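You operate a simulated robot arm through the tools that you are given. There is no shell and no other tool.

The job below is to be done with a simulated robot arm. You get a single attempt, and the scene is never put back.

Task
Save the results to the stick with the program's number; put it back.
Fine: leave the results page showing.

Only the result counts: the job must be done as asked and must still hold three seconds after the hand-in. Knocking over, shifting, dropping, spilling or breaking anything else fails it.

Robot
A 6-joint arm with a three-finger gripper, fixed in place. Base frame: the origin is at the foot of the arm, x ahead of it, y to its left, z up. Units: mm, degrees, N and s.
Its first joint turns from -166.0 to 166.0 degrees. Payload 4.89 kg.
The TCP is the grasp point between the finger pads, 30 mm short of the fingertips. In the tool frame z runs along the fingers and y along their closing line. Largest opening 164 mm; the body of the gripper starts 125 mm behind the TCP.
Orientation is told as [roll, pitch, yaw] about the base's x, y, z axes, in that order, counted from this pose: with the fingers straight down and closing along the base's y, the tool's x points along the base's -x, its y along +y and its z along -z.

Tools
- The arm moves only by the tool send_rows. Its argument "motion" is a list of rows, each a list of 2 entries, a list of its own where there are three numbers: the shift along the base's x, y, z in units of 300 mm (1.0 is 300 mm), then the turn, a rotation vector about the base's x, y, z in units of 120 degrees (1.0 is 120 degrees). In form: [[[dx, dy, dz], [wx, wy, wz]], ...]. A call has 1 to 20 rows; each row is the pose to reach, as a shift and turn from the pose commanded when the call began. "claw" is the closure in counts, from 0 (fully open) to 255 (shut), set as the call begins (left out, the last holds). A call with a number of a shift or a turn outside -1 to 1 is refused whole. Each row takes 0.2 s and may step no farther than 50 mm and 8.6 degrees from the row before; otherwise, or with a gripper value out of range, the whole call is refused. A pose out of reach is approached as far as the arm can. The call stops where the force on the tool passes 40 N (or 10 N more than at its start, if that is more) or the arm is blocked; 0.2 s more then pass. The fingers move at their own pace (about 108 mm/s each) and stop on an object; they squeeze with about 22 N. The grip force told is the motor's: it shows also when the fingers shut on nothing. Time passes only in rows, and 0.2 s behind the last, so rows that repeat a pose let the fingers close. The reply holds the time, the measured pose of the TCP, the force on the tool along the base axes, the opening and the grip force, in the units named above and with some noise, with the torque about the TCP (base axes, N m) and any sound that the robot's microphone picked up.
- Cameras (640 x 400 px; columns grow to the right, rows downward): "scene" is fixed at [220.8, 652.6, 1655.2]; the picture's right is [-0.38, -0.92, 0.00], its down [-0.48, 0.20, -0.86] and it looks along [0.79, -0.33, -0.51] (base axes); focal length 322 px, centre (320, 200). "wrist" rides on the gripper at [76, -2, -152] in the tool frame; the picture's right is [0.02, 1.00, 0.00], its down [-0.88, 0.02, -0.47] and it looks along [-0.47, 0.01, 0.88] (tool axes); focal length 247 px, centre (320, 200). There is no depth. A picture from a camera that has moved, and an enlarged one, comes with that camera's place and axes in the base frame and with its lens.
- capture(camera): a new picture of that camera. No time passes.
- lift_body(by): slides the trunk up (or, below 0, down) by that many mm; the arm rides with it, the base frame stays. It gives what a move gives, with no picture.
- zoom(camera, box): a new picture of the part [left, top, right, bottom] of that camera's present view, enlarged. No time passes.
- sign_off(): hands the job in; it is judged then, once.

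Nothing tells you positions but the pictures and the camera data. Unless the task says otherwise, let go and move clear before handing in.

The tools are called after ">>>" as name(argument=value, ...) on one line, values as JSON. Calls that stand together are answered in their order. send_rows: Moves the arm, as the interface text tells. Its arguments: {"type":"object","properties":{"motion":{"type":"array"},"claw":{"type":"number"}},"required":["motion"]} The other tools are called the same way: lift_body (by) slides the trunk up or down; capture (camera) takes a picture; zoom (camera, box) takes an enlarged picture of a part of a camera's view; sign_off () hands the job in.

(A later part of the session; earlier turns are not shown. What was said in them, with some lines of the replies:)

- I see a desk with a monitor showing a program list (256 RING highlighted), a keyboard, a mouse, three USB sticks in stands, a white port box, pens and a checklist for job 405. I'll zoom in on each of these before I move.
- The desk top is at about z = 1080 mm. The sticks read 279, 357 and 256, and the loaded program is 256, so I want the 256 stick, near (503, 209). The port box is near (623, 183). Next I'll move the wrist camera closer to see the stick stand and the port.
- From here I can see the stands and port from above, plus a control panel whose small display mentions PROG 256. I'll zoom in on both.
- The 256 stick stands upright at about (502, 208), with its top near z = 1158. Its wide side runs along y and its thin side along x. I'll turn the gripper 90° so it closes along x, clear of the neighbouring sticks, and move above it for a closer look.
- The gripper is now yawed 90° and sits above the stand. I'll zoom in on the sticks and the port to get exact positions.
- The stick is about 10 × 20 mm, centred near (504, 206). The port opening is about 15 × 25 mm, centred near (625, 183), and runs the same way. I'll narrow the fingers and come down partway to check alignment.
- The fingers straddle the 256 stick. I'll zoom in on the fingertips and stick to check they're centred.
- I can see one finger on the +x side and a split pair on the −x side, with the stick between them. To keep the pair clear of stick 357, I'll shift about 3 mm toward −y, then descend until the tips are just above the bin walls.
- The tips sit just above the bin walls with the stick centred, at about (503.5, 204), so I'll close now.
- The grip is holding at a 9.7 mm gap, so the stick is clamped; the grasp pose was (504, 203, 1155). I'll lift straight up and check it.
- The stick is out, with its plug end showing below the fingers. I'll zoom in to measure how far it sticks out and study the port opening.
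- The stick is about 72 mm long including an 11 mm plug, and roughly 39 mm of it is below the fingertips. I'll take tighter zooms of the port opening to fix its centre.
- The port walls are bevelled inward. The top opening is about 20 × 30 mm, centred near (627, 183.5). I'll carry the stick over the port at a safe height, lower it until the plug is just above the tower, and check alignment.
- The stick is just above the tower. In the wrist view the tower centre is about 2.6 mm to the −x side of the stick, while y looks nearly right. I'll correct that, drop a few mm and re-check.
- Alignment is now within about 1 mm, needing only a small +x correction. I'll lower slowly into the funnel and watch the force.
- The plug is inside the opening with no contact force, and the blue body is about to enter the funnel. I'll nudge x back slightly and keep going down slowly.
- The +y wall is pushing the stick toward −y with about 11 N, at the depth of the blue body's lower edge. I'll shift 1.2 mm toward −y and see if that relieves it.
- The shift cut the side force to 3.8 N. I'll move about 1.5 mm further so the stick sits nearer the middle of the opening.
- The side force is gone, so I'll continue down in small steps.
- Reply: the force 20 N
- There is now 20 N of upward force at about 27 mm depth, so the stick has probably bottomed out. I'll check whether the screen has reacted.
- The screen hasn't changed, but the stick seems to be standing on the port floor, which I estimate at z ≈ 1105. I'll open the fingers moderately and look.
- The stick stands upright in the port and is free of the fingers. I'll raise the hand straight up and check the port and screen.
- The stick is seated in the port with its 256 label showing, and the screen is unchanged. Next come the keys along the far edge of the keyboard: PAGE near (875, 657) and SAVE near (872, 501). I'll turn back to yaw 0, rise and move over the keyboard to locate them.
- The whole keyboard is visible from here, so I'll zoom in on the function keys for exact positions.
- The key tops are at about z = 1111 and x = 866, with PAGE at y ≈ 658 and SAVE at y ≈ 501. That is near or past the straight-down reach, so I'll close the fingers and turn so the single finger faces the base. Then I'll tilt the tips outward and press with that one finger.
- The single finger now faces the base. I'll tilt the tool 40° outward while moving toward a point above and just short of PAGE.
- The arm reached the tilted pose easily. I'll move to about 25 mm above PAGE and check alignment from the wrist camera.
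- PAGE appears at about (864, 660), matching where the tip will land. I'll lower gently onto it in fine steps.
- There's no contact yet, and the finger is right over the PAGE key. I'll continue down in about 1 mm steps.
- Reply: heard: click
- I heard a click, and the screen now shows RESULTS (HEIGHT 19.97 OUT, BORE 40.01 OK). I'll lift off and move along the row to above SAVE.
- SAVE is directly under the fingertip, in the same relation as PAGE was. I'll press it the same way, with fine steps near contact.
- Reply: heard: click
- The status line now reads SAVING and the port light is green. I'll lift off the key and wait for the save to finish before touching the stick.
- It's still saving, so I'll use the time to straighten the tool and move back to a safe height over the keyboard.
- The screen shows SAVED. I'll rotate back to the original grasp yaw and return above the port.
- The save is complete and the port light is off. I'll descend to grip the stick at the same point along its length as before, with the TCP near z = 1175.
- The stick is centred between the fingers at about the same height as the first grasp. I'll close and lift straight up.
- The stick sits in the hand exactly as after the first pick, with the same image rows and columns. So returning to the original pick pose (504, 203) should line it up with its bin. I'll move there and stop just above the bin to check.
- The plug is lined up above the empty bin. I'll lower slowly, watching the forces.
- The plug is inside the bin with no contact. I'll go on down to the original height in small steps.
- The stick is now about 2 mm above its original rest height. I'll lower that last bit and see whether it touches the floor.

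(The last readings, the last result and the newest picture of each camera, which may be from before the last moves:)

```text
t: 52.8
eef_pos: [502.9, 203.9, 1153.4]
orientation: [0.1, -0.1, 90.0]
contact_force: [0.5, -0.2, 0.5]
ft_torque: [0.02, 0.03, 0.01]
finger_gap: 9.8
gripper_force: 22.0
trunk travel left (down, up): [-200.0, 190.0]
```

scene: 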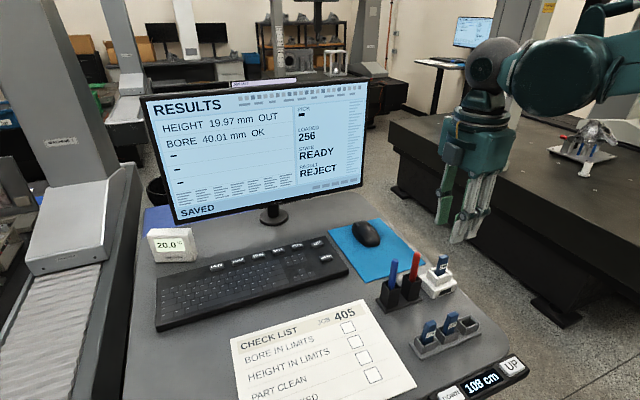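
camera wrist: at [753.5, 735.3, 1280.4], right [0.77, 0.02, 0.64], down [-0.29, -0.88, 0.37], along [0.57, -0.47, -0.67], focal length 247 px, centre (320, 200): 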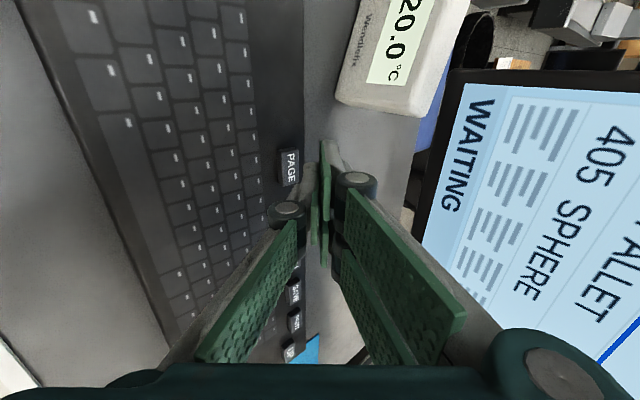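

There's still no floor contact, and the tips remain clear of the walls. I'll go 1.5 mm lower so the release is soft.

>>> send_rows(motion=[[[0, 0, -0.0025], [0, 0, 0]], [[0, 0, -0.005], [0, 0, 0]], [[0, 0, -0.005], [0, 0, 0]]])

>>> zoom(camera="scene", box=[430, 290, 480, 340])

```text
t: 53.6
eef_pos: [504.0, 202.0, 1151.0]
orientation: [0.0, 0.0, 90.0]
contact_force: [0.6, 0.9, 21.2]
ft_torque: [0.1, -0.09, -0.04]
finger_gap: 9.9
gripper_force: 21.9
trunk travel left (down, up): [-200.0, 190.0]
```

```text
8.00 times, centred on (455, 315) of scene
camera zoom: at [220.8, 652.6, 1655.2], right [-0.38, -0.92, 0.0], down [-0.48, 0.2, -0.86], along [0.79, -0.33, -0.51], focal length 2580 px, centre (-760, -720)
```

zoom: 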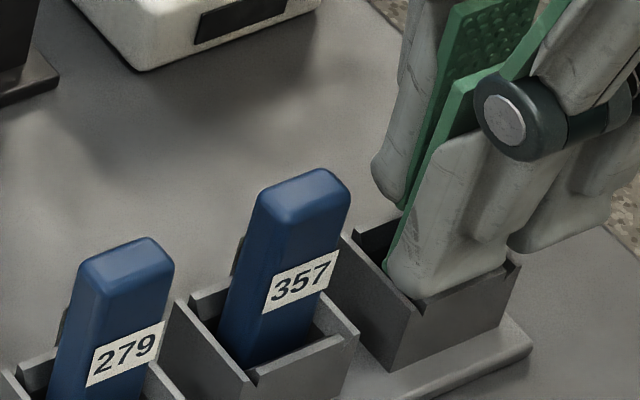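

The stick is resting on the bin floor, shown by 21 N of upward force. I'll open the fingers moderately, then rise straight up.

>>> send_rows(motion=[[[0, 0, 0], [0, 0, 0]], [[0, 0, 0], [0, 0, 0]], [[0, 0, 0], [0, 0, 0]]], claw=185)

>>> zoom(camera="wrist", box=[260, 90, 380, 270])

>>> zoom(camera="scene", box=[410, 280, 490, 350])

```text
t: 54.4
eef_pos: [502.7, 203.0, 1151.3]
orientation: [0.0, 0.0, 89.9]
contact_force: [0.3, 0.2, -0.2]
ft_torque: [-0.03, -0.03, 0.02]
finger_gap: 45.1
gripper_force: 0.1
trunk travel left (down, up): [-200.0, 190.0]
```

```text
2.22 times, centred on (320, 180) of wrist
camera zoom: at [503.8, 127.6, 1303.1], right [-1.0, -0.02, 0.0], down [-0.02, 0.88, 0.47], along [-0.01, 0.47, -0.88], focal length 549 px, centre (320, 244)
```

zoom: 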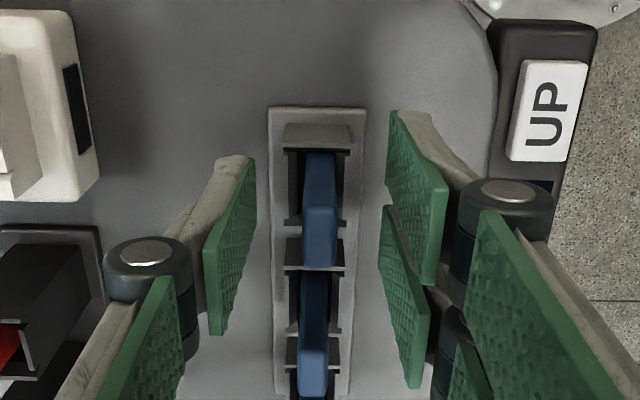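

```text
5.71 times, centred on (450, 315) of scene
camera zoom: at [220.8, 652.6, 1655.2], right [-0.38, -0.92, 0.0], down [-0.48, 0.2, -0.86], along [0.79, -0.33, -0.51], focal length 1843 px, centre (-423, -457)
```

zoom: 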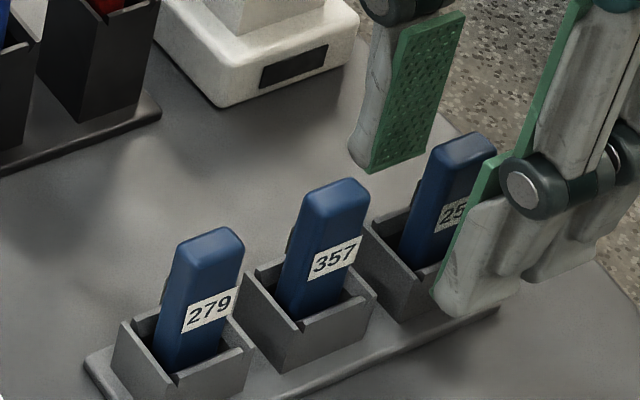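

The stick is free and upright in its bin. I'll rise straight up and back away, then check the whole scene.

>>> send_rows(motion=[[[0, 0, 0.05], [0, 0, 0]], [[0, 0, 0.15], [0, 0, 0]], [[0, 0, 0.28], [0, 0, 0]], [[0, 0, 0.42], [0, 0, 0]], [[0, 0, 0.56], [0, 0, 0]], [[0, 0, 0.66], [0, 0, 0]], [[0, 0, 0.66], [0, 0, 0]]])

>>> capture(camera="scene")

>>> zoom(camera="scene", box=[380, 240, 500, 360])

>>> zoom(camera="scene", box=[140, 70, 380, 220])

>>> capture(camera="wrist")

```text
t: 56.0
eef_pos: [503.2, 202.1, 1349.3]
orientation: [0.0, 0.1, 90.0]
contact_force: [-0.4, 0.3, -0.3]
ft_torque: [0.0, -0.03, -0.01]
finger_gap: 45.1
gripper_force: 0.0
trunk travel left (down, up): [-200.0, 190.0]
```

```text
taken
```

scene: 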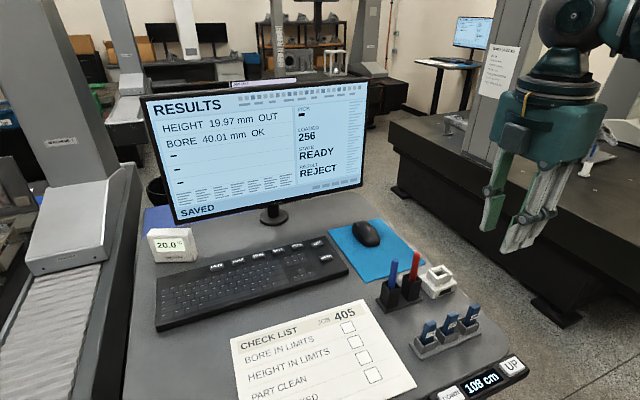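

```text
3.33 times, centred on (440, 300) of scene
camera zoom: at [220.8, 652.6, 1655.2], right [-0.38, -0.92, 0.0], down [-0.48, 0.2, -0.86], along [0.79, -0.33, -0.51], focal length 1075 px, centre (-80, -133)
```

zoom: 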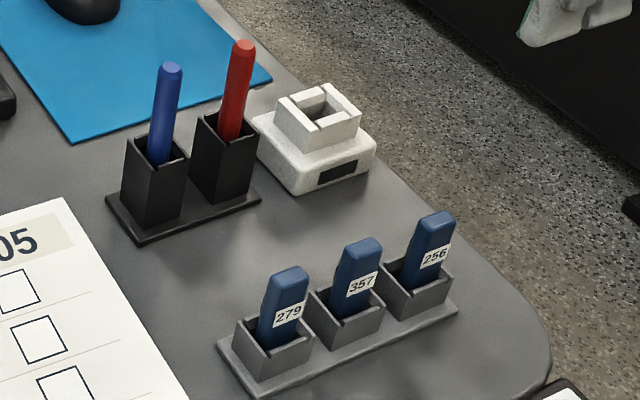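

```text
2.67 times, centred on (260, 145) of scene
camera zoom: at [220.8, 652.6, 1655.2], right [-0.38, -0.92, 0.0], down [-0.48, 0.2, -0.86], along [0.79, -0.33, -0.51], focal length 860 px, centre (480, 347)
```

zoom: 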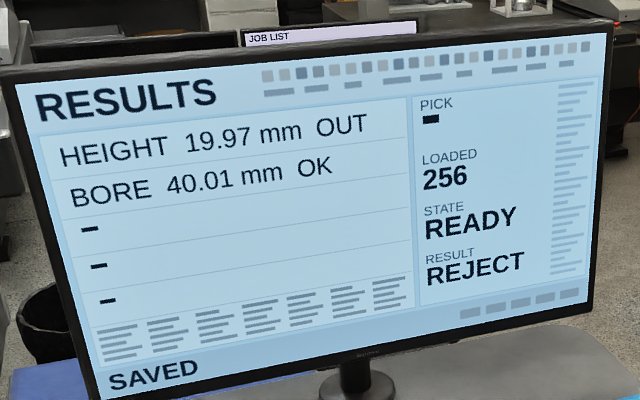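

```text
taken
camera wrist: at [503.6, 127.6, 1502.6], right [-1.0, -0.02, 0.0], down [-0.02, 0.88, 0.47], along [-0.01, 0.47, -0.88], focal length 247 px, centre (320, 200)
```

wrist: 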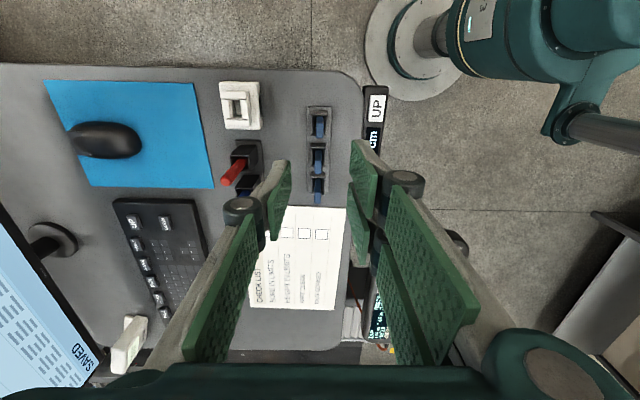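

The screen shows SAVED on the RESULTS page. Stick 256 is back upright in its own bin, the port is empty, and everything else is where it was. The hand is clear, so I'm handing in.

>>> sign_off()

```text
The job is handed in.
```

I saved the results for program 256 to stick 256 and put the stick back upright in its own slot in the stand.

- **Save:** With the stick in the port, I opened the results page with PAGE and pressed SAVE. I took the stick out only after the screen showed SAVED and the port light had gone out.
- **Screen:** It is still on the results page: height 19.97 mm OUT, bore 40.01 mm OK, result REJECT.
- **Everything else:** In the final pictures the other sticks, the pens, the port and the rest of the desk looked unmoved. The hand was empty and clear when I handed the job in.
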